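You operate a simulated robot arm through the tools that you are given. There is no shell and no other tool.

You are at the controls of a simulated two-armed robot. One attempt, no reset.

JOB
Tilt both cradle wings as the wing card says and lock them.
Fine: set each wing before its knob goes to Lock.

Only the result counts: the job must be done as asked and must still hold three seconds after the hand-in. Knocking over, shifting, dropping, spilling or breaking anything else fails it.

ROBOT AND FRAMES
Two 7-joint arms with fingered hands on one trunk that stands fixed in place. Base frame: the origin is at the foot of the trunk, x ahead of it, y to its left, z up; the work surface is at about z = 0.8. Readings come in m, rad, newtons and seconds.
The left shoulder is at [0.03, 0.136, 1.205], the right one opposite. Each reaches about 1.253 m from its shoulder. Payload 5 kg a hand.
The tool frame of a hand sits at the grasp point between the pads (the TCP): z along the fingers, y along the line on which they close. The tips reach 0.042 m beyond it. The gripper opens to 0.208 m; its body begins 0.119 m behind the TCP. The gripper is a hand of 4 fingers: y runs from the thumb to the fingers, the wrist lies at [0, 0, -0.332] in the tool frame.
Orientation is that of the tool frame in the base frame, as a unit quaternion [x, y, z, w]. With the fingers straight down and closing along the base's y, the tool's x points along the base's -x, its y along +y and its z along -z.

CONTROLS
- The arms move only by the tool send_rows. It takes "left_targets", "right_targets" or both (then of equal length, played together; a hand with none holds still); each is a list of rows, each a list of 6 numbers: the shift along the tool's x, y, z in units of 500 mm (1.0 is 500 mm), then the turn, a rotation vector about the tool's x, y, z in units of 45 degrees (1.0 is 45 degrees). In form: [[dx, dy, dz, rx, ry, rz], ...]. A call has 1 to 20 rows; each row is the pose to reach, as a shift and turn from the pose commanded when the call began, along the tool's axes at that moment. A call with a number of a shift or a turn outside -1 to 1 is refused whole. Each row takes 0.2 s and may step no farther than 0.05 m and 0.15 rad from the row before; otherwise, the whole call is refused. Where a pose cannot be reached the arm comes as near as it can. A force on the tool above 40 N (or 10 N above the force at the start of the call, whichever is more), or a blocked arm, ends the call early, and 0.2 s more pass. In this call time passes only in rows, and 0.2 s behind the last. The reply holds the time, the measured pose of the TCP, the force on the tool along the base axes, the opening and the grip force, in the units named above and with some noise, with the torque about the TCP (base axes, N m) and any sound that the robot's microphone picked up.
- Cameras (640 x 400 px; columns grow to the right, rows downward): "scene" is now at [0.0354, -0.0274, 1.921]; the picture's right is [-0.38, -0.93, 0.00], its down [-0.78, 0.32, -0.54] and it looks along [0.50, -0.20, -0.84] (base axes); focal length 373 px, centre (320, 200). "left" rides on the left gripper at [-0.101, 0, -0.145] in its tool frame; the picture's right is [0.00, -1.00, 0.00], its down [0.82, 0.00, -0.57] and it looks along [0.57, 0.00, 0.82] (tool axes); focal length 261 px, centre (320, 200). "right" rides on the right gripper at [0.101, 0, -0.145] in its tool frame; the picture's right is [0.00, 1.00, 0.00], its down [-0.82, 0.00, -0.57] and it looks along [-0.57, 0.00, 0.82] (tool axes); focal length 261 px, centre (320, 200).
- grab_frame(camera): a new picture of that camera. No time passes.
- slide_trunk(by): moves the trunk up (or, below 0, down) by that many m; the arms and the scene camera ride with it, the base frame stays. It gives what a move gives, with no picture.
- curl_fingers(finger1, finger2, finger3, thumb_bend, hand): sets how far each is bent, from 0 (flat) to 100 (curled in); at 30 the hand is open as for a grip, at 70 the pads meet at the TCP. One left out holds its place. A second passes; each finger stops where it meets its share of the squeeze, and holds until it gets a number again. It is the only way to open and close the hand. It gives what a move gives, with no picture; readings hold the bend of each and the force on the fingers (four entries, about 0 where the hand has none), thumb and palm.
- pan_tilt(pan, tilt): turns the head with the scene camera to pan (to the left, within 2.496 rad either way) and tilt (down, from -0.506 to 1.204), counted from straight ahead of the robot. It gives what a move gives.
- pixel_to_xyz(camera, pixels): for up to 12 pixels [column, row] of the newest picture of that camera ("zoom" is the newest enlarged one), the place [x, y, z] in the base frame of the surface seen there, good to about 0.002 m. No time passes.
- close_up(camera, box): a new picture of the part [left, top, right, bottom] of that camera's present view, enlarged. No time passes.
- sign_off(): hands the job in; it is judged then, once.

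Open the grippers and draw the arms clear of the work before you hand the job in, unless the task says otherwise.

The tools are called as a command line: name --argument value ..., lists and objects as JSON in quotes. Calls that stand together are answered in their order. send_rows: Moves the arms, as the interface text tells. Its arguments: {"type":"object","properties":{"left_targets":{"type":"array","items":{"type":"array","items":{"type":"number"}}},"right_targets":{"type":"array","items":{"type":"array","items":{"type":"number"}}}},"required":[]} The other tools are called the same way: slide_trunk (by) moves the trunk up or down; curl_fingers (finger1, finger2, finger3, thumb_bend, hand) moves the fingers one by one; pan_tilt (pan, tilt) turns the head that bears the scene camera; grab_frame (camera) takes a picture; pixel_to_xyz (camera, pixels) gives the place of the surface under pixels of a picture; close_up (camera, box) takes an enlarged picture of a part of a camera's view; sign_off () hands the job in.

At the start:

```text
t: 0.0
left_tool_pos: [0.7526, -0.0267, 1.2917]
left_orientation: [0.0, 1.0, 0.0, 0.0]
left_wrist_force: [0.3, -0.8, 0.1]
left_ft_torque: [0.01, 0.0, -0.01]
left_width: 0.2078
left_finger_force: 0.0
left_shape: jaw
left_bend: [30.0, 30.0, 30.0, 30.0]
left_finger forces: [0.0, 0.1, 0.0, 0.1, 0.0, 0.0]
right_tool_pos: [0.4372, -0.4831, 1.2434]
right_orientation: [0.001, 1.0, 0.0, 0.0]
right_wrist_force: [0.2, -0.4, 0.1]
right_ft_torque: [-0.01, 0.02, 0.0]
right_width: 0.2076
right_finger_force: 0.1
right_shape: jaw
right_bend: [30.0, 30.0, 30.0, 30.0]
right_finger forces: [0.1, 0.1, 0.0, 0.1, 0.0, 0.1]
trunk travel left (down, up): [-0.225, 0.265]
head pan, tilt (commanded): [-0.389, 1.002]
```

scene: 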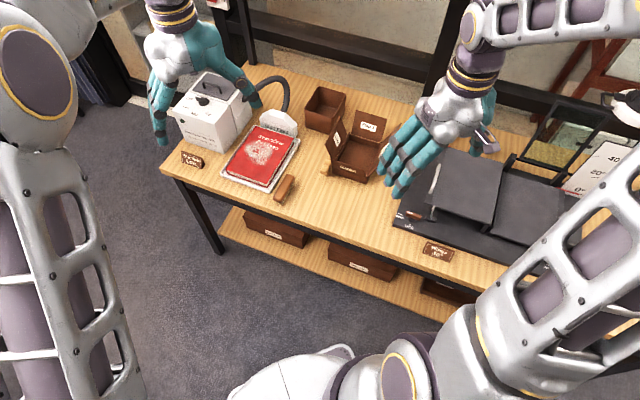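
right: 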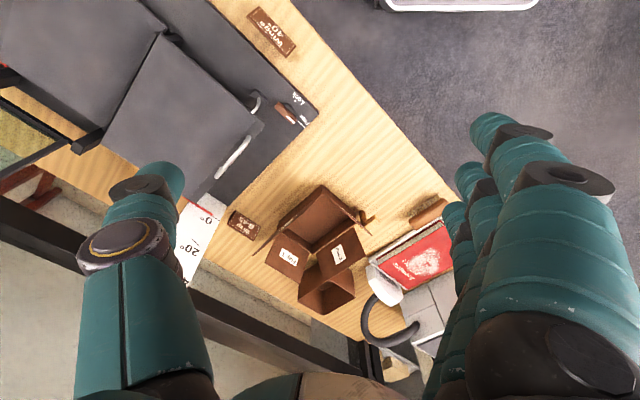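
left: 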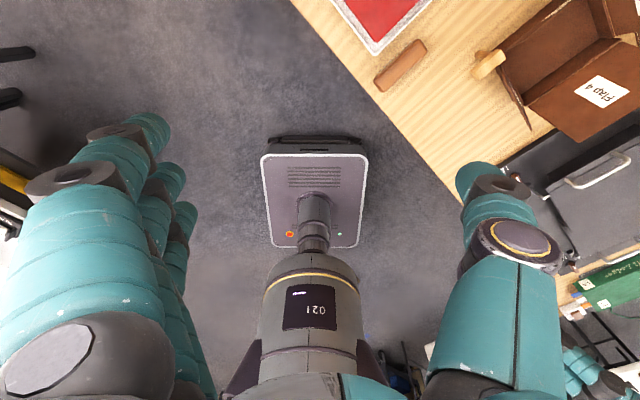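

The scene shows the dark cradle at around (490,205), with a card "Wings 40°" at about (437,251). I'll turn the head farther right to see the whole cradle.

pan_tilt --pan -0.75 --tilt 0.9

grab_frame --camera "scene"

```text
t: 0.8
left_tool_pos: [0.7511, -0.0266, 1.2908]
left_orientation: [0.0, 1.0, -0.001, 0.0]
left_wrist_force: [0.2, 0.3, 0.0]
left_ft_torque: [-0.01, 0.02, 0.06]
left_width: 0.2078
left_finger_force: 0.1
left_shape: jaw
left_bend: [30.0, 30.0, 30.0, 30.0]
left_finger forces: [0.1, 0.0, 0.0, 0.0, 0.0, 0.0]
right_tool_pos: [0.4385, -0.4828, 1.2434]
right_orientation: [0.0, 1.0, 0.001, 0.0]
right_wrist_force: [-0.7, -0.5, -0.2]
right_ft_torque: [-0.02, 0.01, 0.01]
right_width: 0.2079
right_finger_force: 0.0
right_shape: jaw
right_bend: [30.0, 30.0, 30.0, 30.0]
right_finger forces: [0.0, 0.1, 0.1, 0.1, 0.0, 0.1]
trunk travel left (down, up): [-0.225, 0.265]
head pan, tilt (commanded): [-0.75, 0.901]
```

```text
taken
```

scene: 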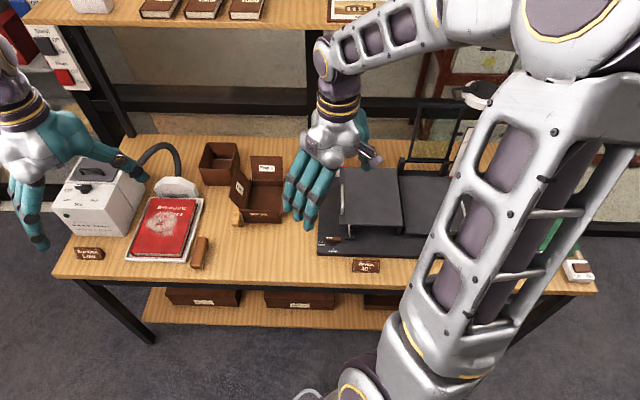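

The right arm covers the cradle's right half; the visible parts lie around (330,245)-(420,200). I'll measure points on the table, cradle and card.

pixel_to_xyz --camera "scene" --pixels '[[320, 253], [400, 256], [340, 235], [345, 170], [398, 172], [366, 266], [330, 240], [430, 185], [60, 270], [595, 290], [405, 180], [300, 270]]'

close_up --camera "scene" --box '[300, 80, 620, 290]'

grab_frame --camera "right"

```text
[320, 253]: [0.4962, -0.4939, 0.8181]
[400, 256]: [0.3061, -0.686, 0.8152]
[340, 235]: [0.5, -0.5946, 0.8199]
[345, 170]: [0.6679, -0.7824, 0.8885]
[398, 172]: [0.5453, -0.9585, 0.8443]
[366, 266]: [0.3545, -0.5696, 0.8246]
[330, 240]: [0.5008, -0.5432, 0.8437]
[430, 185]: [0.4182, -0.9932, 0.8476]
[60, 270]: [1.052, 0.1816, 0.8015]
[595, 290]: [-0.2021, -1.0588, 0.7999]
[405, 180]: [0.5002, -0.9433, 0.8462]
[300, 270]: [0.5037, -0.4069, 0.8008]
```

```text
1.90 times, centred on (460, 185) of scene
```

zoom: 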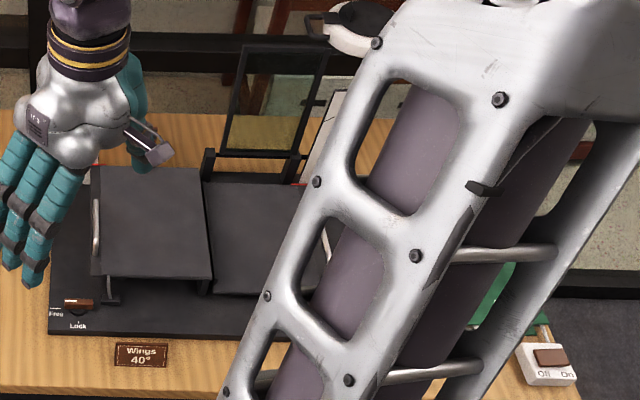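

```text
taken
```

right: 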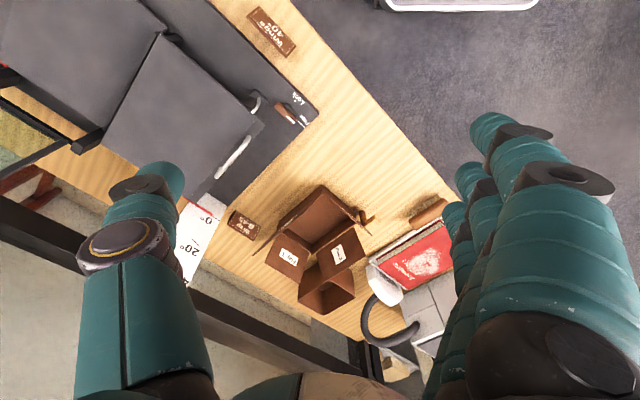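

The knob with Free/Lock is at about (285,110) in the right view, and a scale card with 0°/20° at (195,240). I'll enlarge these.

close_up --camera "right" --box '[80, 0, 340, 165]'

close_up --camera "right" --box '[150, 150, 310, 290]'

close_up --camera "scene" --box '[310, 150, 440, 280]'

```text
2.42 times, centred on (210, 82) of right
```

zoom: 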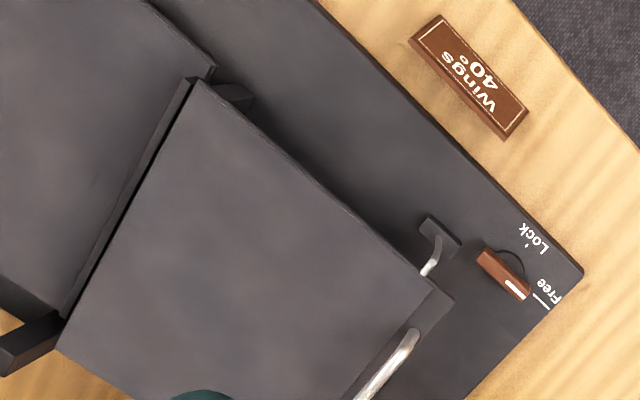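

```text
2.86 times, centred on (230, 220) of right
```

zoom: 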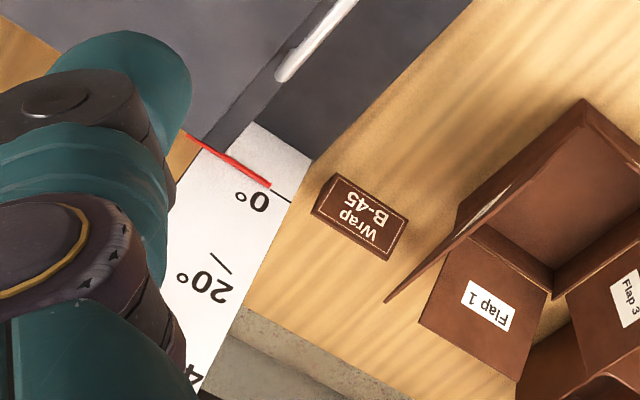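

```text
3.08 times, centred on (375, 215) of scene
```

zoom: 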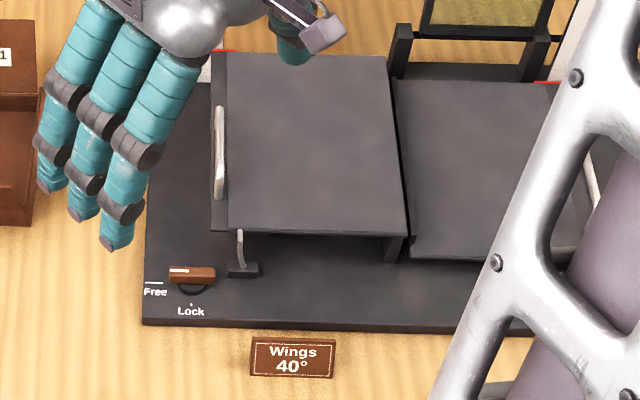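

The wing card reads "Wings 40°", and both wings' red pointers appear near 0°. I'll draw the right hand back and up to uncover the cradle.

send_rows --right_targets '[[0.06, 0.03, -0.06, 0, 0, 0], [0.12, 0.06, -0.12, 0, 0, 0], [0.18, 0.09, -0.18, 0, 0, 0], [0.24, 0.12, -0.24, 0, 0, 0], [0.3, 0.15, -0.3, 0, 0, 0]]'

grab_frame --camera "scene"

grab_frame --camera "right"

```text
t: 2.0
left_tool_pos: [0.751, -0.0255, 1.2903]
left_orientation: [0.0, 1.0, 0.0, 0.001]
left_wrist_force: [-0.2, 0.7, 0.3]
left_ft_torque: [-0.01, -0.11, 0.02]
left_width: 0.2077
left_finger_force: 0.1
left_shape: jaw
left_bend: [30.0, 30.0, 30.0, 30.0]
left_finger forces: [0.0, 0.0, 0.0, 0.0, 0.0, 0.1]
right_tool_pos: [0.2863, -0.4068, 1.3934]
right_orientation: [-0.001, 1.0, 0.0, 0.0]
right_wrist_force: [-1.6, 0.1, -0.3]
right_ft_torque: [-0.01, -0.17, 0.02]
right_width: 0.2079
right_finger_force: 0.0
right_shape: jaw
right_bend: [30.0, 30.0, 30.0, 30.0]
right_finger forces: [0.0, 0.1, 0.0, 0.0, 0.1, 0.0]
trunk travel left (down, up): [-0.225, 0.265]
head pan, tilt (commanded): [-0.75, 0.901]
```

```text
taken
```

scene: 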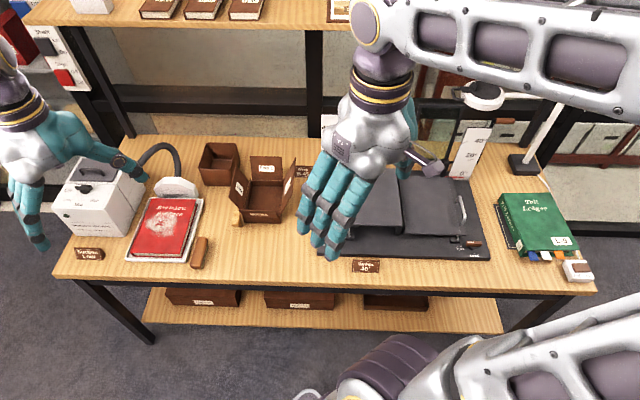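

```text
taken
```

right: 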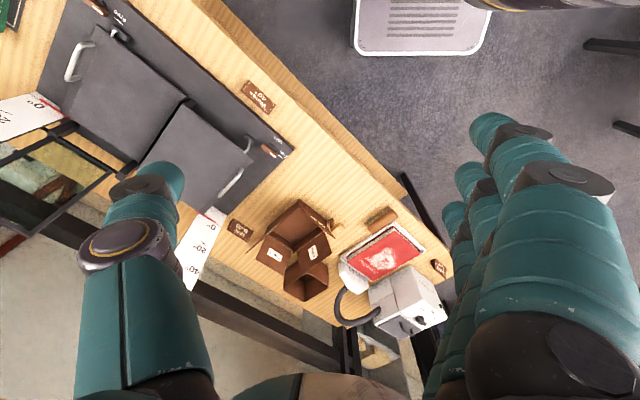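

The right wing with its own handle (460,215) and knob (470,243) is now visible. I'll turn the right hand by 45° about its axis to face the table squarely and shift it aside.

send_rows --right_targets '[[0, 0, -0.03, 0, 0, 0.16], [0, 0, -0.06, 0, 0, 0.33], [0, 0, -0.09, 0, 0, 0.5], [0, 0, -0.12, 0, 0, 0.67], [0, 0, -0.15, 0, 0, 0.84], [0, 0, -0.18, 0, 0, 1.0]]'

grab_frame --camera "scene"

grab_frame --camera "right"

```text
t: 3.4
left_tool_pos: [0.751, -0.0266, 1.291]
left_orientation: [0.0, 1.0, 0.0, 0.0]
left_wrist_force: [-0.3, 1.1, 0.0]
left_ft_torque: [-0.05, -0.02, 0.0]
left_width: 0.2078
left_finger_force: 0.3
left_shape: jaw
left_bend: [30.0, 30.0, 30.0, 30.0]
left_finger forces: [0.0, 0.0, 0.0, 0.0, 0.1, 0.1]
right_tool_pos: [0.2863, -0.4072, 1.4852]
right_orientation: [0.383, 0.924, 0.0, 0.001]
right_wrist_force: [0.0, 0.2, -0.4]
right_ft_torque: [-0.05, -0.01, 0.01]
right_width: 0.208
right_finger_force: 0.0
right_shape: jaw
right_bend: [30.0, 30.0, 30.0, 30.0]
right_finger forces: [0.0, 0.1, 0.1, 0.0, 0.1, 0.1]
trunk travel left (down, up): [-0.225, 0.265]
head pan, tilt (commanded): [-0.75, 0.901]
```

```text
taken
```

scene: 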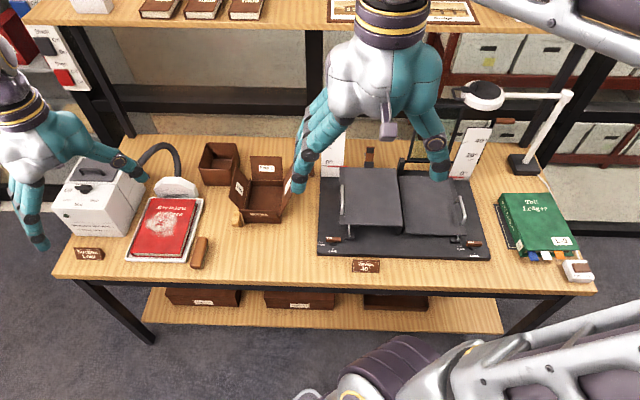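

```text
taken
```

right: 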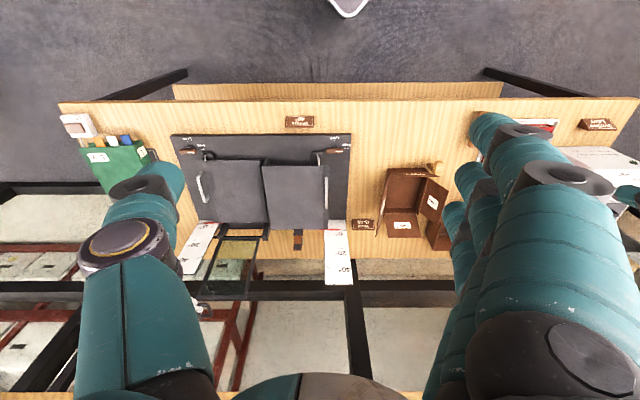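

Both wings are now visible in the scene view, from (318,175) to (490,260). I'll enlarge and measure the parts.

close_up --camera "scene" --box '[310, 120, 510, 270]'

close_up --camera "right" --box '[160, 100, 380, 300]'

```text
2.67 times, centred on (410, 195) of scene
```

zoom: 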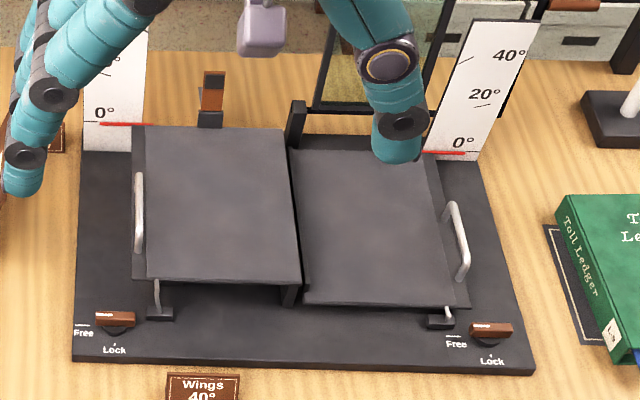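

```text
2.00 times, centred on (270, 200) of right
```

zoom: 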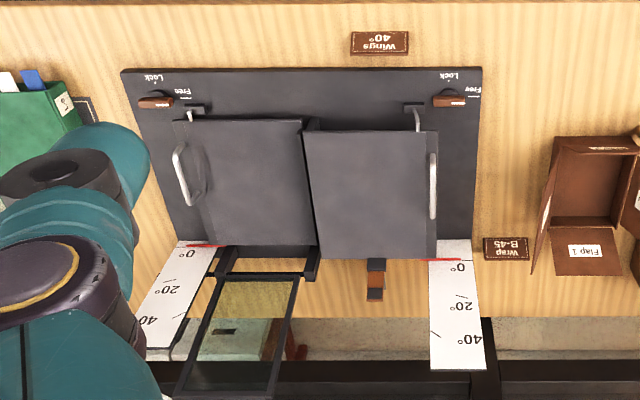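

I'll zoom in on the left half of the cradle and measure the handle, knob, wing and pointer.

close_up --camera "scene" --box '[310, 160, 410, 260]'

```text
4.00 times, centred on (360, 210) of scene
```

zoom: 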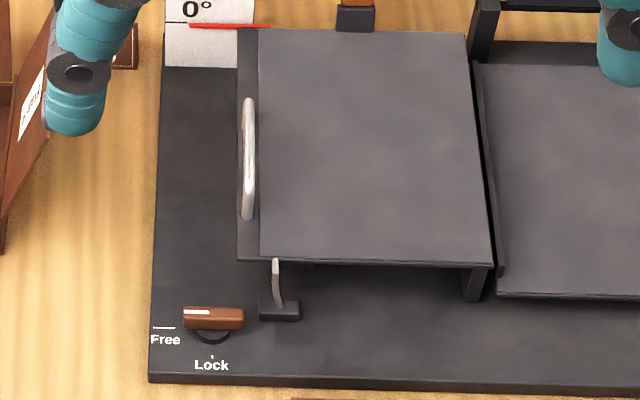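

pixel_to_xyz --camera "zoom" --pixels '[[247, 105], [246, 160], [246, 214], [262, 250], [490, 255], [462, 40], [262, 35], [241, 255], [250, 50], [213, 318], [190, 314], [236, 320]]'

pixel_to_xyz --camera "zoom" --pixels '[[275, 270], [278, 300], [280, 315], [212, 356], [162, 328], [150, 378], [165, 70], [478, 285], [270, 27], [195, 27], [372, 150], [560, 180]]'

```text
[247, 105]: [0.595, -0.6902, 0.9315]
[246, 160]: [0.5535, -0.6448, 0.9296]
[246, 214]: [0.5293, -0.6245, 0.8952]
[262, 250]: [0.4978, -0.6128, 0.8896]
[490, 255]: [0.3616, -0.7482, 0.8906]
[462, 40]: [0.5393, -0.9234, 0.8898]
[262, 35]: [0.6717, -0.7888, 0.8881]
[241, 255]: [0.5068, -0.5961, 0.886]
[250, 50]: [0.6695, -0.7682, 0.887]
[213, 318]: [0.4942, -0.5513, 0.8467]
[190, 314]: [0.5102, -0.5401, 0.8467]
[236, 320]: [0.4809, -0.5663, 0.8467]
```

```text
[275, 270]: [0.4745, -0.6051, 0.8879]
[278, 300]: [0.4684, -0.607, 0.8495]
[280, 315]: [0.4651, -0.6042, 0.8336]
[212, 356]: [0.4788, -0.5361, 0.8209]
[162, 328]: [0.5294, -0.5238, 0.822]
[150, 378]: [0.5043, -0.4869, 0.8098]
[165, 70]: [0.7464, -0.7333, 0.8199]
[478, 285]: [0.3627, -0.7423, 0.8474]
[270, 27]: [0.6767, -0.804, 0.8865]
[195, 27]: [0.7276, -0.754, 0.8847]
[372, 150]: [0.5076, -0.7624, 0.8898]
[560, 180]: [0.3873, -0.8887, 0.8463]
```

The table runs at 45° to the base; the left wing top is at z≈0.889, its handle bar near (0.56,-0.65,0.93) and the knob at (0.494,-0.551,0.847). Now I zoom in on the right half.

close_up --camera "scene" --box '[395, 160, 505, 265]'

```text
3.81 times, centred on (450, 212) of scene
```

zoom: 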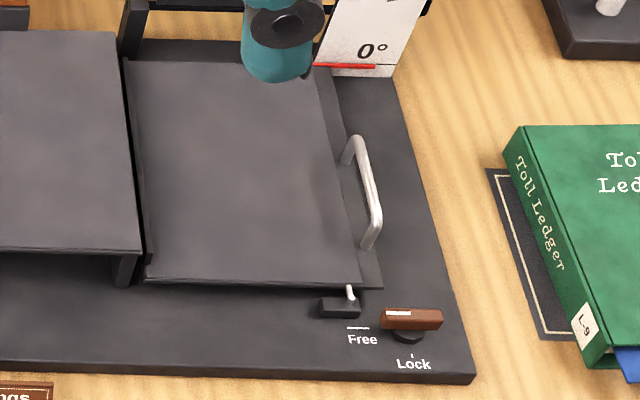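

pixel_to_xyz --camera "zoom" --pixels '[[356, 140], [368, 180], [377, 215], [366, 245], [345, 160], [150, 275], [360, 280], [380, 285], [412, 318], [386, 314], [440, 322], [412, 355]]'

pixel_to_xyz --camera "zoom" --pixels '[[358, 326], [350, 292], [338, 308], [470, 380], [395, 80], [320, 65], [375, 67], [130, 60], [122, 280], [135, 265], [250, 170], [430, 250]]'

```text
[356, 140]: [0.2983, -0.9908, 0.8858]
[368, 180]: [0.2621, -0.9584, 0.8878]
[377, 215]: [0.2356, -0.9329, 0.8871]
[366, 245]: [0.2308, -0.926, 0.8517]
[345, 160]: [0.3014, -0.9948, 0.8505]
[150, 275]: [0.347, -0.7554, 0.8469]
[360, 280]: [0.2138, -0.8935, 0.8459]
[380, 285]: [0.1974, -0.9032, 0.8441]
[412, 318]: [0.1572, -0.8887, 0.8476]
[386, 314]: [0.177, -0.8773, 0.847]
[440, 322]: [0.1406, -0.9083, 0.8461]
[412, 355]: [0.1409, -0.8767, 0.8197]
```

```text
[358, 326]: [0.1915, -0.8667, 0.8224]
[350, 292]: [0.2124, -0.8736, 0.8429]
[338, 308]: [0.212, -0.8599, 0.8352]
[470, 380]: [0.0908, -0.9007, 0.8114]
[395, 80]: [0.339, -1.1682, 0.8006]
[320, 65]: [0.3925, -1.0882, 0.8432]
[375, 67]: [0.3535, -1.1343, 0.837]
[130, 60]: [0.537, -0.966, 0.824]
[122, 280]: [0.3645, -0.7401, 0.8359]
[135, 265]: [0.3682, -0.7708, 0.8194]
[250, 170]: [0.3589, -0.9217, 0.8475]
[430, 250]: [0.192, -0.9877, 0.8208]
```

The right wing's handle is at about (0.265,-0.962,0.887) and its knob at (0.157,-0.889,0.847). I'll bring the right hand above the left wing's handle to inspect it and the scale.

send_rows --right_targets '[[-0.06, 0, 0.06, 0, 0, 0], [-0.12, 0.0, 0.12, 0, 0, 0], [-0.18, 0.01, 0.18, 0, 0, 0], [-0.24, 0.01, 0.24, 0, 0, 0], [-0.3, 0.02, 0.3, 0, 0, 0], [-0.36, 0.02, 0.36, 0, 0, 0], [-0.42, 0.03, 0.42, 0, 0, 0], [-0.48, 0.03, 0.48, 0, 0, 0], [-0.54, 0.03, 0.54, 0, 0, 0]]'

grab_frame --camera "scene"

grab_frame --camera "right"

```text
t: 5.4
left_tool_pos: [0.7526, -0.0287, 1.2888]
left_orientation: [-0.001, 1.0, 0.001, -0.002]
left_wrist_force: [1.2, 0.4, -1.2]
left_ft_torque: [0.13, 0.1, -0.03]
left_width: 0.2079
left_finger_force: 0.1
left_shape: jaw
left_bend: [30.0, 30.0, 30.0, 30.0]
left_finger forces: [0.0, 0.1, 0.0, 0.0, 0.1, 0.0]
right_tool_pos: [0.4914, -0.5892, 1.2124]
right_orientation: [0.383, 0.924, 0.0, 0.0]
right_wrist_force: [0.5, -1.4, -0.4]
right_ft_torque: [0.08, 0.15, -0.01]
right_width: 0.2075
right_finger_force: 0.1
right_shape: jaw
right_bend: [30.0, 30.0, 30.0, 30.0]
right_finger forces: [0.1, 0.1, 0.0, 0.1, 0.1, 0.0]
trunk travel left (down, up): [-0.225, 0.265]
head pan, tilt (commanded): [-0.75, 0.901]
```

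```text
taken
```

scene: 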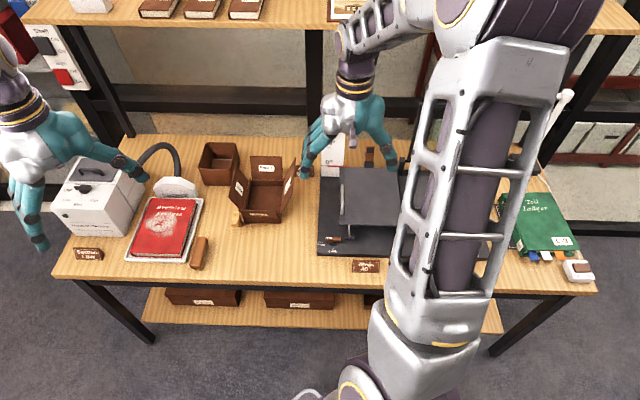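

```text
taken
```

right: 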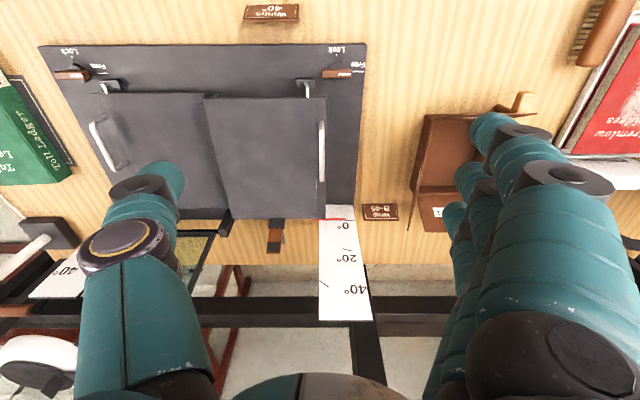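

The left scale board is at (343,225)-(350,320) in the right view. I'll measure its marks, pointer and the handle.

close_up --camera "right" --box '[270, 60, 430, 330]'

pixel_to_xyz --camera "right" --pixels '[[336, 218], [327, 222], [349, 250], [327, 283], [360, 290], [340, 315], [321, 125], [321, 150], [321, 178], [343, 73], [280, 250], [275, 225]]'

```text
1.48 times, centred on (350, 195) of right
```

zoom: 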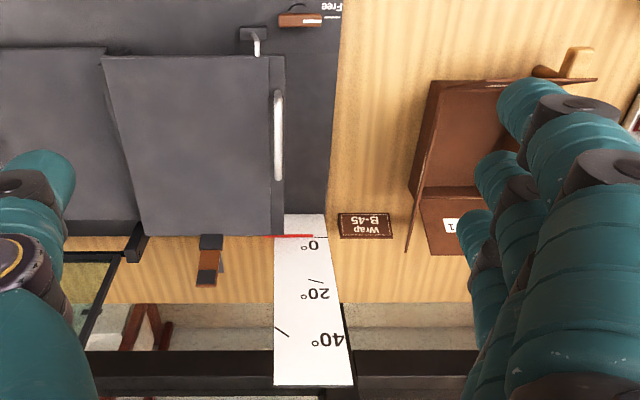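

```text
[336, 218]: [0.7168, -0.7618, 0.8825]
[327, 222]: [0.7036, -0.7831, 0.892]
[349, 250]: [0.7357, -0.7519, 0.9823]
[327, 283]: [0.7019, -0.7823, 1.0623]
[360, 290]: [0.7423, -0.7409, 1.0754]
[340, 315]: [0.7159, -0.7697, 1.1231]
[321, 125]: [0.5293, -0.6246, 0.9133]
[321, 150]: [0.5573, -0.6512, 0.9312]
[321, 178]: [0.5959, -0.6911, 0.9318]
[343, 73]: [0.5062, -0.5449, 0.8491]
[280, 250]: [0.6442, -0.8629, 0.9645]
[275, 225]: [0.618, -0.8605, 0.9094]
```

I'll measure the 20° and 40° tick ends from the enlarged picture.

pixel_to_xyz --camera "zoom" --pixels '[[275, 327], [288, 337], [309, 279], [322, 283], [318, 237], [326, 237], [278, 236], [310, 236], [278, 100], [278, 175], [300, 20], [211, 270]]'

```text
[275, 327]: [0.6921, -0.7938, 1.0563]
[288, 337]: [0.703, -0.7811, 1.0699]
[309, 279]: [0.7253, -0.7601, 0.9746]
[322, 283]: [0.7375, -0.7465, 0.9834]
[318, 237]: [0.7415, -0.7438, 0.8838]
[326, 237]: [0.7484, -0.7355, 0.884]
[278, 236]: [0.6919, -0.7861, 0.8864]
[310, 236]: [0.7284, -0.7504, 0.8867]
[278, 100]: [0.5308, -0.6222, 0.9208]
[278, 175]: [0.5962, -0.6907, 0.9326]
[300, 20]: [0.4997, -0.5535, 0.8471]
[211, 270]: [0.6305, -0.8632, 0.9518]
```

The ticks give the left hinge at about U=0.277, z=0.884, so at 40° the handle will sit at about z=1.05. I'll centre the right hand over the left handle at a safe height and half-close the fingers to see their width.

send_rows --right_targets '[[-0.05, 0.002, 0.06, 0, 0, 0], [-0.1, 0.004, 0.12, 0, 0, 0], [-0.15, 0.006, 0.18, 0, 0, 0], [-0.206, 0.006, 0.24, 0, 0, 0]]'

curl_fingers --hand "right" --finger1 55 --finger2 55 --finger3 55 --thumb_bend 55

grab_frame --camera "scene"

grab_frame --camera "right"

grab_frame --camera "left"

```text
t: 6.4
left_tool_pos: [0.7532, -0.0294, 1.2906]
left_orientation: [0.001, 1.0, 0.0, -0.001]
left_wrist_force: [1.4, -0.7, -1.1]
left_ft_torque: [0.16, 0.11, -0.04]
left_width: 0.2081
left_finger_force: 0.0
left_shape: jaw
left_bend: [30.0, 30.0, 30.0, 30.0]
left_finger forces: [0.0, 0.1, 0.0, 0.1, 0.0, 0.1]
right_tool_pos: [0.5652, -0.661, 1.0944]
right_orientation: [0.382, 0.924, 0.002, 0.0]
right_wrist_force: [0.4, -0.6, 0.4]
right_ft_torque: [0.16, 0.15, -0.02]
right_width: 0.2077
right_finger_force: 0.1
right_shape: jaw
right_bend: [30.0, 30.0, 30.0, 30.0]
right_finger forces: [0.0, 0.1, 0.1, 0.1, 0.0, 0.0]
trunk travel left (down, up): [-0.225, 0.265]
head pan, tilt (commanded): [-0.75, 0.901]
```

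```text
t: 7.4
left_tool_pos: [0.7518, -0.0269, 1.2907]
left_orientation: [0.001, 1.0, 0.0, 0.001]
left_wrist_force: [0.2, -1.2, 0.6]
left_ft_torque: [-0.01, 0.02, -0.01]
left_width: 0.208
left_finger_force: 0.0
left_shape: jaw
left_bend: [30.0, 30.0, 30.0, 30.0]
left_finger forces: [0.1, 0.0, 0.0, 0.1, 0.0, 0.0]
right_tool_pos: [0.5636, -0.6576, 1.0947]
right_orientation: [0.383, 0.924, 0.0, 0.0]
right_wrist_force: [0.6, -0.6, 0.0]
right_ft_torque: [0.0, 0.0, 0.01]
right_width: 0.0962
right_finger_force: 0.1
right_shape: fingers
right_bend: [55.0, 55.0, 55.0, 55.0]
right_finger forces: [0.0, 0.0, 0.0, 0.1, 0.0, 0.0]
trunk travel left (down, up): [-0.225, 0.265]
head pan, tilt (commanded): [-0.75, 0.901]
```

```text
taken
```

scene: 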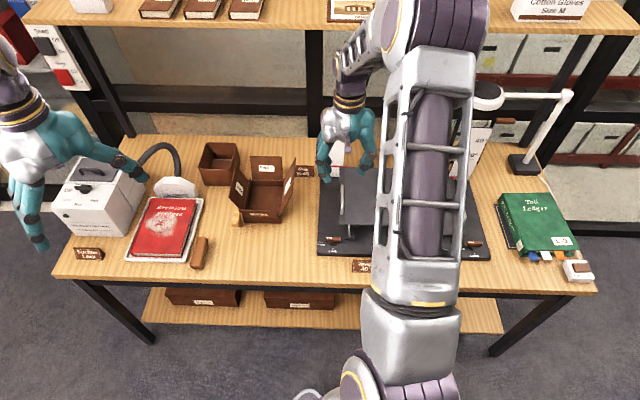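

```text
taken
```

right: 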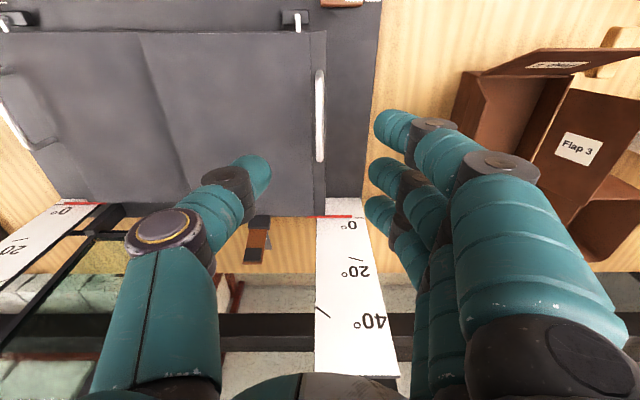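

```text
taken
```

left: 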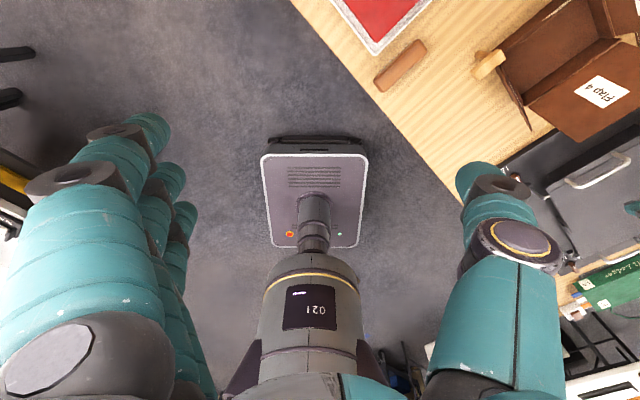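

The opening at bend 55 is 0.096 m and the bar at (320,115) in the right view is centred. I'll bring the left hand round as a side observer, turning it 45° toward the cradle.

send_rows --left_targets '[[0.037, -0.077, 0, 0, 0, -0.143], [0.074, -0.154, 0, 0, 0, -0.286], [0.111, -0.231, 0, 0, 0, -0.429], [0.148, -0.308, 0, 0, 0, -0.572], [0.185, -0.385, 0, 0, 0, -0.715], [0.222, -0.462, 0, 0, 0, -0.858], [0.26, -0.54, 0, 0, 0, -1.0]]'

send_rows --left_targets '[[0, 0, 0, 0, 0, -0.16], [0, 0, 0, 0, 0, -0.33], [0, 0, 0, 0, 0, -0.5], [0, 0, 0, 0, 0, -0.67], [0, 0, 0, 0, 0, -0.84], [0, 0, 0, 0, 0, -1.0]]'

grab_frame --camera "left"

grab_frame --camera "scene"

```text
t: 9.0
left_tool_pos: [0.6218, -0.2986, 1.2888]
left_orientation: [-0.384, 0.923, 0.001, 0.001]
left_wrist_force: [-0.5, 0.1, 0.0]
left_ft_torque: [0.07, -0.02, 0.01]
left_width: 0.208
left_finger_force: 0.2
left_shape: jaw
left_bend: [30.0, 30.0, 30.0, 30.0]
left_finger forces: [0.1, 0.0, 0.0, 0.0, 0.0, 0.1]
right_tool_pos: [0.5633, -0.6599, 1.0951]
right_orientation: [0.382, 0.924, 0.0, 0.0]
right_wrist_force: [-0.8, -0.4, -0.4]
right_ft_torque: [0.23, -0.13, 0.0]
right_width: 0.0961
right_finger_force: 0.2
right_shape: fingers
right_bend: [55.0, 55.0, 55.0, 55.0]
right_finger forces: [0.0, 0.1, 0.0, 0.0, 0.0, 0.1]
trunk travel left (down, up): [-0.225, 0.265]
head pan, tilt (commanded): [-0.75, 0.901]
```

```text
t: 10.6
left_tool_pos: [0.6265, -0.2218, 1.3166]
left_orientation: [0.719, -0.695, 0.025, 0.018]
left_wrist_force: [0.6, -2.8, -2.6]
left_ft_torque: [0.28, 0.13, 0.03]
left_width: 0.208
left_finger_force: 0.1
left_shape: jaw
left_bend: [30.0, 30.0, 30.0, 30.0]
left_finger forces: [0.0, 0.0, 0.0, 0.1, 0.0, 0.1]
left hand out of reach, approached as far as the arm can: row 5, 6
right_tool_pos: [0.5573, -0.6662, 1.0911]
right_orientation: [0.388, 0.922, -0.002, -0.003]
right_wrist_force: [0.1, -1.6, 0.3]
right_ft_torque: [0.2, 0.05, -0.05]
right_width: 0.0954
right_finger_force: 0.0
right_shape: fingers
right_bend: [55.0, 55.0, 55.0, 55.0]
right_finger forces: [0.0, 0.0, 0.0, 0.0, 0.0, 0.1]
trunk travel left (down, up): [-0.225, 0.265]
head pan, tilt (commanded): [-0.75, 0.901]
stopped in row 6 (left hand): the force on the tool passed its limit at 103 N (the readings are from after the stop); the commanded pose is now the measured one
```

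```text
taken
```

left: 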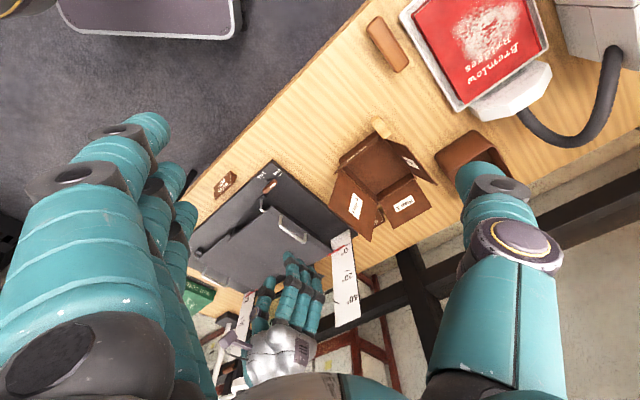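

```text
taken
```

scene: 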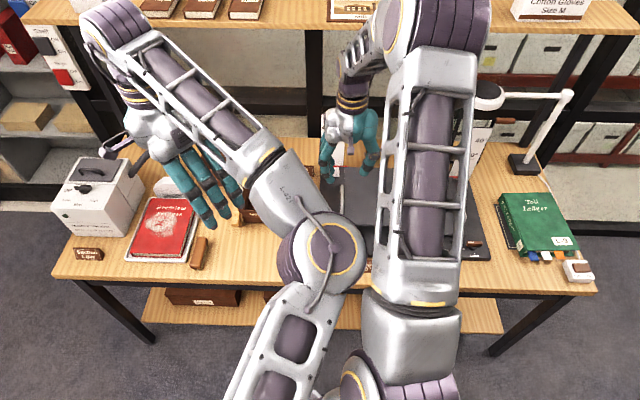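

The left arm swung its elbow inward and touched the right arm (elbow at (330,255) in the scene), so 90° of turn is at its wrist limit. I'll turn it back the same way to bring the elbow outward again.

send_rows --left_targets '[[0, 0, 0, 0, 0, 0.16], [0, 0, 0, 0, 0, 0.33]]'

grab_frame --camera "scene"

```text
t: 11.2
left_tool_pos: [0.6273, -0.2174, 1.314]
left_orientation: [-0.625, 0.78, -0.024, -0.015]
left_wrist_force: [0.5, -1.1, -0.6]
left_ft_torque: [0.04, -0.04, 0.0]
left_width: 0.2081
left_finger_force: 0.0
left_shape: jaw
left_bend: [30.0, 30.0, 30.0, 30.0]
left_finger forces: [0.0, 0.0, 0.1, 0.0, 0.1, 0.0]
right_tool_pos: [0.5587, -0.6651, 1.0957]
right_orientation: [0.386, 0.922, -0.002, -0.001]
right_wrist_force: [0.7, 0.8, 0.4]
right_ft_torque: [-0.01, 0.04, -0.03]
right_width: 0.0953
right_finger_force: 0.1
right_shape: fingers
right_bend: [55.0, 55.0, 55.0, 55.0]
right_finger forces: [0.1, 0.0, 0.0, 0.1, 0.0, 0.0]
trunk travel left (down, up): [-0.225, 0.265]
head pan, tilt (commanded): [-0.75, 0.901]
```

```text
taken
```

scene: 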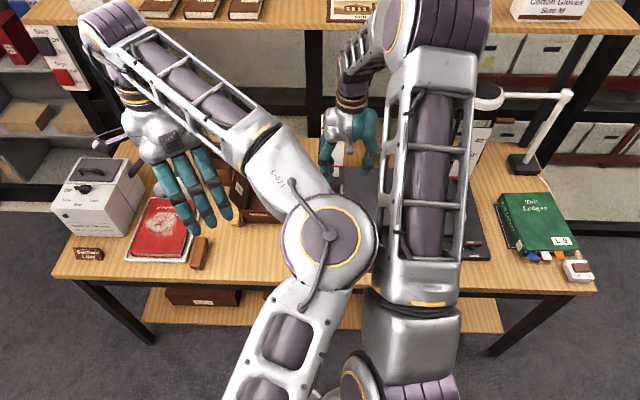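

The elbow still sits inward near (330,250). I'll continue turning the left hand back and see whether it moves out.

send_rows --left_targets '[[0, 0, 0, 0, 0, 0.16], [0, 0, 0, 0, 0, 0.33], [0, 0, 0, 0, 0, 0.5], [0, 0, 0, 0, 0, 0.67]]'

grab_frame --camera "scene"

```text
t: 12.2
left_tool_pos: [0.6229, -0.2216, 1.3156]
left_orientation: [-0.397, 0.917, -0.029, -0.007]
left_wrist_force: [0.1, -0.3, -0.4]
left_ft_torque: [-0.03, -0.04, -0.04]
left_width: 0.208
left_finger_force: 0.1
left_shape: jaw
left_bend: [30.0, 30.0, 30.0, 30.0]
left_finger forces: [0.0, 0.0, 0.1, 0.0, 0.1, 0.0]
right_tool_pos: [0.5594, -0.6639, 1.0961]
right_orientation: [0.386, 0.922, -0.002, -0.001]
right_wrist_force: [-0.1, -0.3, -0.1]
right_ft_torque: [0.01, -0.02, 0.01]
right_width: 0.0955
right_finger_force: 0.1
right_shape: fingers
right_bend: [55.0, 55.0, 55.0, 55.0]
right_finger forces: [0.0, 0.0, 0.0, 0.0, 0.0, 0.0]
trunk travel left (down, up): [-0.225, 0.265]
head pan, tilt (commanded): [-0.75, 0.901]
```

```text
taken
```

scene: 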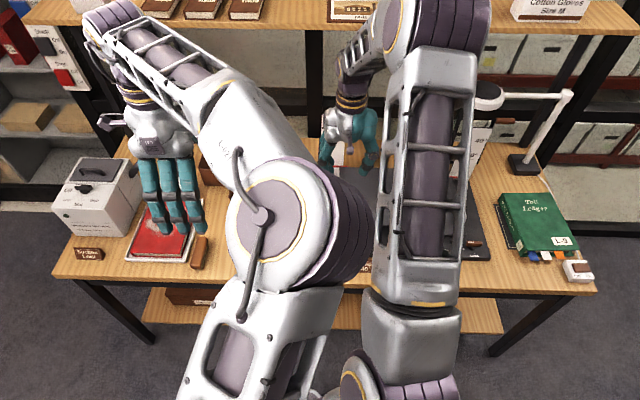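

The elbow is rising and moving left as the hand turns back. I'll go on turning it to its original heading.

send_rows --left_targets '[[0, 0, 0, 0, 0, 0.16], [0, 0, 0, 0, 0, 0.33], [0, 0, 0, 0, 0, 0.5], [0, 0, 0, 0, 0, 0.67], [0, 0, 0, 0, 0, 0.84], [0, 0, 0, 0, 0, 1.0]]'

grab_frame --camera "scene"

grab_frame --camera "left"

```text
t: 13.6
left_tool_pos: [0.6246, -0.22, 1.317]
left_orientation: [-0.016, 0.999, -0.029, 0.004]
left_wrist_force: [1.0, -0.9, -0.2]
left_ft_torque: [-0.04, -0.02, -0.05]
left_width: 0.208
left_finger_force: 0.0
left_shape: jaw
left_bend: [30.0, 30.0, 30.0, 30.0]
left_finger forces: [0.0, 0.0, 0.0, 0.0, 0.1, 0.0]
right_tool_pos: [0.5589, -0.6632, 1.095]
right_orientation: [0.387, 0.922, -0.001, -0.002]
right_wrist_force: [0.0, 0.3, 1.1]
right_ft_torque: [-0.06, 0.0, 0.0]
right_width: 0.0951
right_finger_force: 0.0
right_shape: fingers
right_bend: [55.0, 55.0, 55.0, 55.0]
right_finger forces: [0.0, 0.0, 0.0, 0.1, 0.0, 0.0]
trunk travel left (down, up): [-0.225, 0.265]
head pan, tilt (commanded): [-0.75, 0.901]
```

```text
taken
```

scene: 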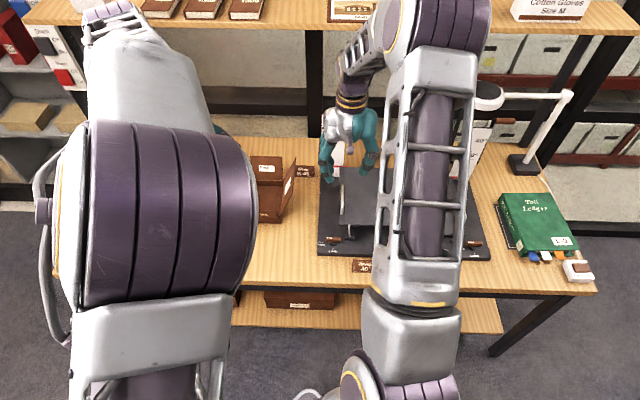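

```text
taken
```

left: 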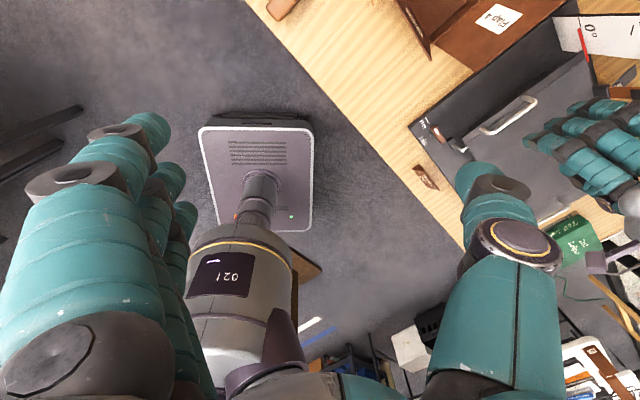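

The left elbow follows the hand's yaw, so the left hand must stay at zero or outward yaw. I'll move the left hand back out to its first place with a slight outward turn, clear of the right arm.

send_rows --left_targets '[[-0.03, 0.07, 0, 0, 0, 0.1], [-0.06, 0.14, 0, 0, 0, 0.2], [-0.1, 0.21, 0, 0, 0, 0.3], [-0.13, 0.28, 0, 0, 0, 0.4], [-0.16, 0.34, 0, 0, 0, 0.5]]'

grab_frame --camera "scene"

grab_frame --camera "left"

```text
t: 14.8
left_tool_pos: [0.6983, -0.0468, 1.3058]
left_orientation: [0.179, 0.983, -0.028, 0.009]
left_wrist_force: [-0.1, -0.6, 0.1]
left_ft_torque: [0.01, 0.03, 0.02]
left_width: 0.208
left_finger_force: 0.0
left_shape: jaw
left_bend: [30.0, 30.0, 30.0, 30.0]
left_finger forces: [0.1, 0.0, 0.1, 0.1, 0.0, 0.1]
right_tool_pos: [0.5591, -0.6624, 1.0958]
right_orientation: [0.387, 0.922, -0.002, -0.001]
right_wrist_force: [1.4, 0.0, 0.2]
right_ft_torque: [-0.15, 0.13, 0.02]
right_width: 0.0957
right_finger_force: 0.1
right_shape: fingers
right_bend: [55.0, 55.0, 55.0, 55.0]
right_finger forces: [0.0, 0.1, 0.0, 0.0, 0.1, 0.0]
trunk travel left (down, up): [-0.225, 0.265]
head pan, tilt (commanded): [-0.75, 0.901]
```

```text
taken
```

scene: 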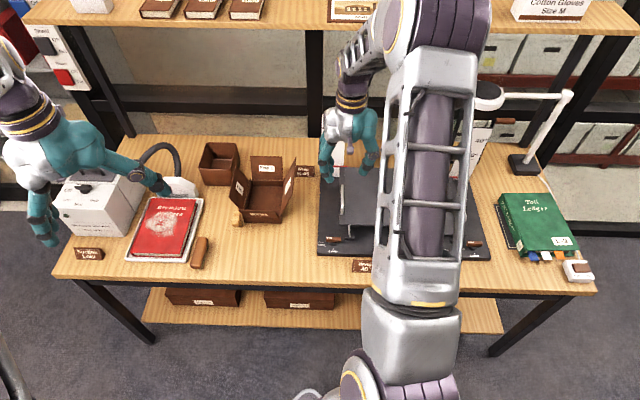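

```text
taken
```

left: 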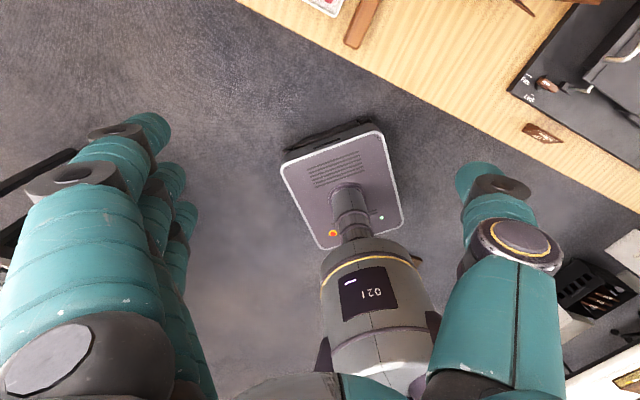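

The left arm is clear and the table undisturbed. I'll lower the right hand toward the left handle to z≈0.96, correcting 7 mm to the left.

send_rows --right_targets '[[-0.003, 0.007, 0.07, 0, 0, 0], [-0.006, 0.014, 0.14, 0, 0, 0], [-0.006, 0.014, 0.2, 0, 0, 0], [-0.006, 0.014, 0.25, 0, 0, 0], [-0.006, 0.014, 0.272, 0, 0, 0]]'

grab_frame --camera "right"

close_up --camera "scene" --box '[310, 90, 410, 260]'

```text
t: 16.0
left_tool_pos: [0.6978, -0.0471, 1.3066]
left_orientation: [0.178, 0.984, -0.028, 0.01]
left_wrist_force: [-0.2, 0.0, -0.5]
left_ft_torque: [0.03, -0.06, 0.03]
left_width: 0.2082
left_finger_force: 0.1
left_shape: jaw
left_bend: [30.0, 30.0, 30.0, 30.0]
left_finger forces: [0.0, 0.0, 0.0, 0.1, 0.0, 0.0]
right_tool_pos: [0.565, -0.6618, 0.9607]
right_orientation: [0.387, 0.922, -0.002, 0.0]
right_wrist_force: [-0.9, -0.3, 0.7]
right_ft_torque: [0.03, 0.0, -0.03]
right_width: 0.0957
right_finger_force: 0.0
right_shape: fingers
right_bend: [55.0, 55.0, 55.0, 55.0]
right_finger forces: [0.1, 0.0, 0.0, 0.0, 0.0, 0.0]
trunk travel left (down, up): [-0.225, 0.265]
head pan, tilt (commanded): [-0.75, 0.901]
```

```text
taken
```

right: 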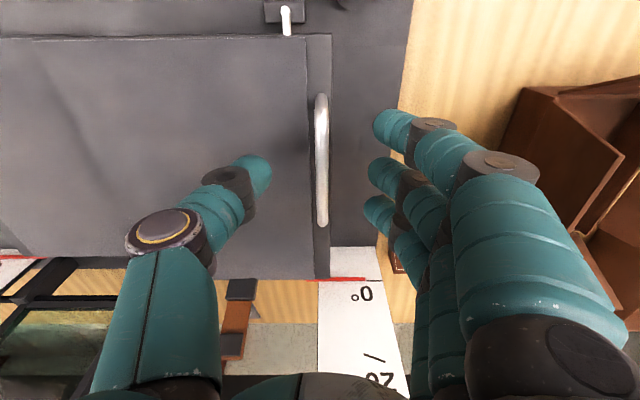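

```text
2.35 times, centred on (360, 175) of scene
```

zoom: 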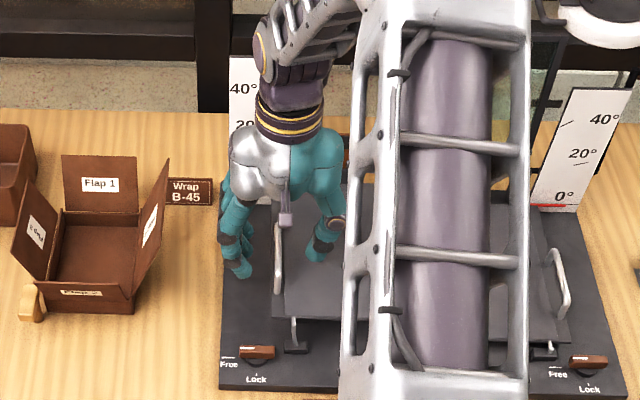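

The bar (column 321) lies centred between thumb tip (255,175) and finger tips (380,125–215). I'll lower 22 mm and close gently.

send_rows --right_targets '[[0, 0, 0.024, 0, 0, 0], [0, 0, 0.045, 0, 0, 0]]'

curl_fingers --hand "right" --finger1 64 --finger2 64 --finger3 64 --thumb_bend 64

grab_frame --camera "right"

```text
t: 16.6
left_tool_pos: [0.6967, -0.0446, 1.3067]
left_orientation: [0.177, 0.984, -0.028, 0.011]
left_wrist_force: [0.0, 0.1, -0.2]
left_ft_torque: [-0.07, -0.07, 0.01]
left_width: 0.208
left_finger_force: 0.1
left_shape: jaw
left_bend: [30.0, 30.0, 30.0, 30.0]
left_finger forces: [0.0, 0.0, 0.0, 0.0, 0.1, 0.0]
right_tool_pos: [0.5654, -0.662, 0.9398]
right_orientation: [0.387, 0.922, -0.001, 0.001]
right_wrist_force: [-1.7, -0.3, 21.1]
right_ft_torque: [-0.91, 1.02, -0.03]
right_width: 0.0961
right_finger_force: 10.7
right_shape: fingers
right_bend: [55.0, 55.0, 55.0, 55.0]
right_finger forces: [0.0, 0.0, 0.1, 0.0, 21.0, 0.1]
trunk travel left (down, up): [-0.225, 0.265]
head pan, tilt (commanded): [-0.75, 0.901]
```

```text
t: 17.6
left_tool_pos: [0.6961, -0.0462, 1.3065]
left_orientation: [0.178, 0.984, -0.028, 0.01]
left_wrist_force: [-0.1, -0.2, 1.2]
left_ft_torque: [0.0, 0.0, 0.03]
left_width: 0.2079
left_finger_force: 0.0
left_shape: jaw
left_bend: [30.0, 30.0, 30.0, 30.0]
left_finger forces: [0.0, 0.0, 0.0, 0.0, 0.0, 0.0]
right_tool_pos: [0.5649, -0.6621, 0.9363]
right_orientation: [0.387, 0.922, 0.0, 0.0]
right_wrist_force: [-6.2, -3.3, 11.8]
right_ft_torque: [-0.51, 0.64, -0.06]
right_width: 0.0581
right_finger_force: 5.9
right_shape: fingers
right_bend: [64.0, 64.0, 64.0, 64.0]
right_finger forces: [0.1, 0.0, 0.1, 0.0, 12.4, 0.0]
trunk travel left (down, up): [-0.225, 0.265]
head pan, tilt (commanded): [-0.75, 0.901]
```

```text
taken
```

right: 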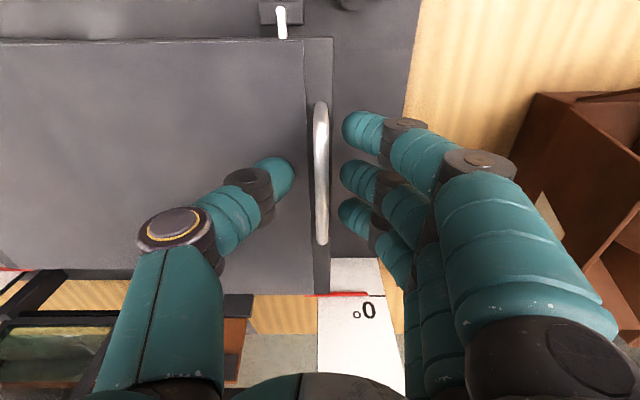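

The thumb tip presses on the wing (12 N), so I raise the hand 6 mm and close further onto the bar.

send_rows --right_targets '[[0, 0, -0.012, 0, 0, 0]]'

curl_fingers --hand "right" --finger1 70 --finger2 70 --finger3 70 --thumb_bend 70

grab_frame --camera "right"

```text
t: 18.0
left_tool_pos: [0.6977, -0.0471, 1.3068]
left_orientation: [0.178, 0.984, -0.029, 0.01]
left_wrist_force: [-0.2, -0.1, 0.3]
left_ft_torque: [0.0, -0.02, 0.01]
left_width: 0.2078
left_finger_force: 0.0
left_shape: jaw
left_bend: [30.0, 30.0, 30.0, 30.0]
left_finger forces: [0.0, 0.0, 0.1, 0.1, 0.1, 0.1]
right_tool_pos: [0.5651, -0.6597, 0.9424]
right_orientation: [0.387, 0.922, -0.001, -0.001]
right_wrist_force: [0.0, -0.2, 0.9]
right_ft_torque: [-0.03, 0.02, 0.0]
right_width: 0.0539
right_finger_force: 0.1
right_shape: fingers
right_bend: [64.0, 64.0, 64.0, 64.0]
right_finger forces: [0.0, 0.0, 0.0, 0.0, 0.0, 0.0]
trunk travel left (down, up): [-0.225, 0.265]
head pan, tilt (commanded): [-0.75, 0.901]
```

```text
t: 19.0
left_tool_pos: [0.6976, -0.0477, 1.3046]
left_orientation: [0.178, 0.983, -0.029, 0.01]
left_wrist_force: [0.3, 0.1, 1.1]
left_ft_torque: [0.05, 0.0, -0.01]
left_width: 0.2079
left_finger_force: 0.0
left_shape: jaw
left_bend: [30.0, 30.0, 30.0, 30.0]
left_finger forces: [0.1, 0.1, 0.1, 0.0, 0.1, 0.0]
right_tool_pos: [0.5657, -0.6611, 0.9435]
right_orientation: [0.387, 0.922, -0.001, -0.002]
right_wrist_force: [0.1, 1.9, -1.5]
right_ft_torque: [0.11, 0.03, 0.0]
right_width: 0.0331
right_finger_force: 2.0
right_shape: fingers
right_bend: [69.0, 70.0, 70.0, 70.0]
right_finger forces: [0.9, 0.5, 1.0, 0.1, 0.7, 0.1]
trunk travel left (down, up): [-0.225, 0.265]
head pan, tilt (commanded): [-0.75, 0.901]
```

```text
taken
```

right: 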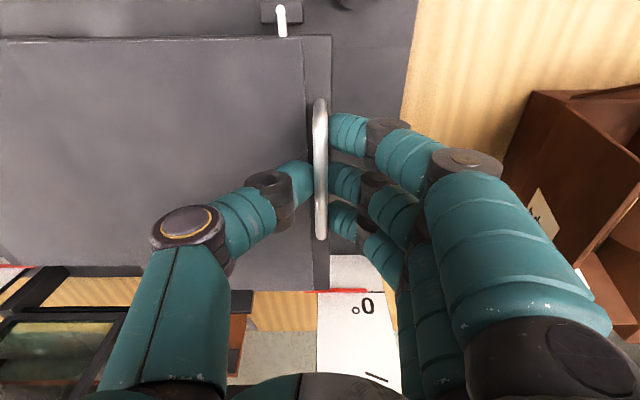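

The fingertips now touch the bar on both sides. I'll tighten the grip.

curl_fingers --hand "right" --finger1 80 --finger2 80 --finger3 80 --thumb_bend 76

close_up --camera "right" --box '[220, 60, 420, 300]'

```text
t: 20.0
left_tool_pos: [0.6987, -0.0461, 1.305]
left_orientation: [0.178, 0.984, -0.029, 0.009]
left_wrist_force: [-0.4, -0.2, -0.2]
left_ft_torque: [-0.02, 0.02, -0.02]
left_width: 0.2079
left_finger_force: 0.1
left_shape: jaw
left_bend: [30.0, 30.0, 30.0, 30.0]
left_finger forces: [0.1, 0.1, 0.1, 0.0, 0.0, 0.0]
right_tool_pos: [0.5678, -0.6594, 0.9433]
right_orientation: [0.386, 0.922, -0.001, 0.0]
right_wrist_force: [14.5, 10.7, 1.3]
right_ft_torque: [0.31, -0.16, -0.17]
right_width: 0.0274
right_finger_force: 11.5
right_shape: fingers
right_bend: [77.0, 74.0, 76.0, 73.0]
right_finger forces: [12.1, 0.0, 9.4, 0.0, 0.1, 0.0]
trunk travel left (down, up): [-0.225, 0.265]
head pan, tilt (commanded): [-0.75, 0.901]
```

```text
1.67 times, centred on (320, 180) of right
```

zoom: 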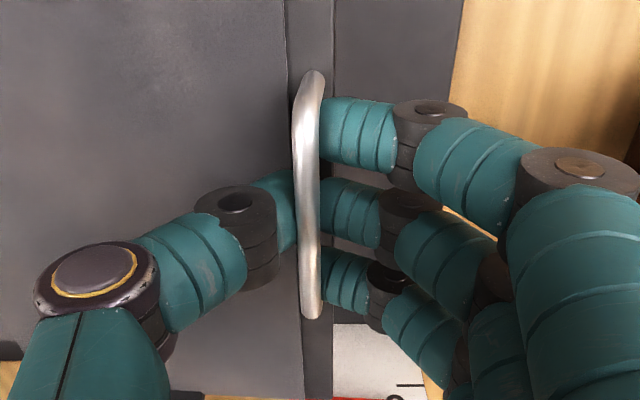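

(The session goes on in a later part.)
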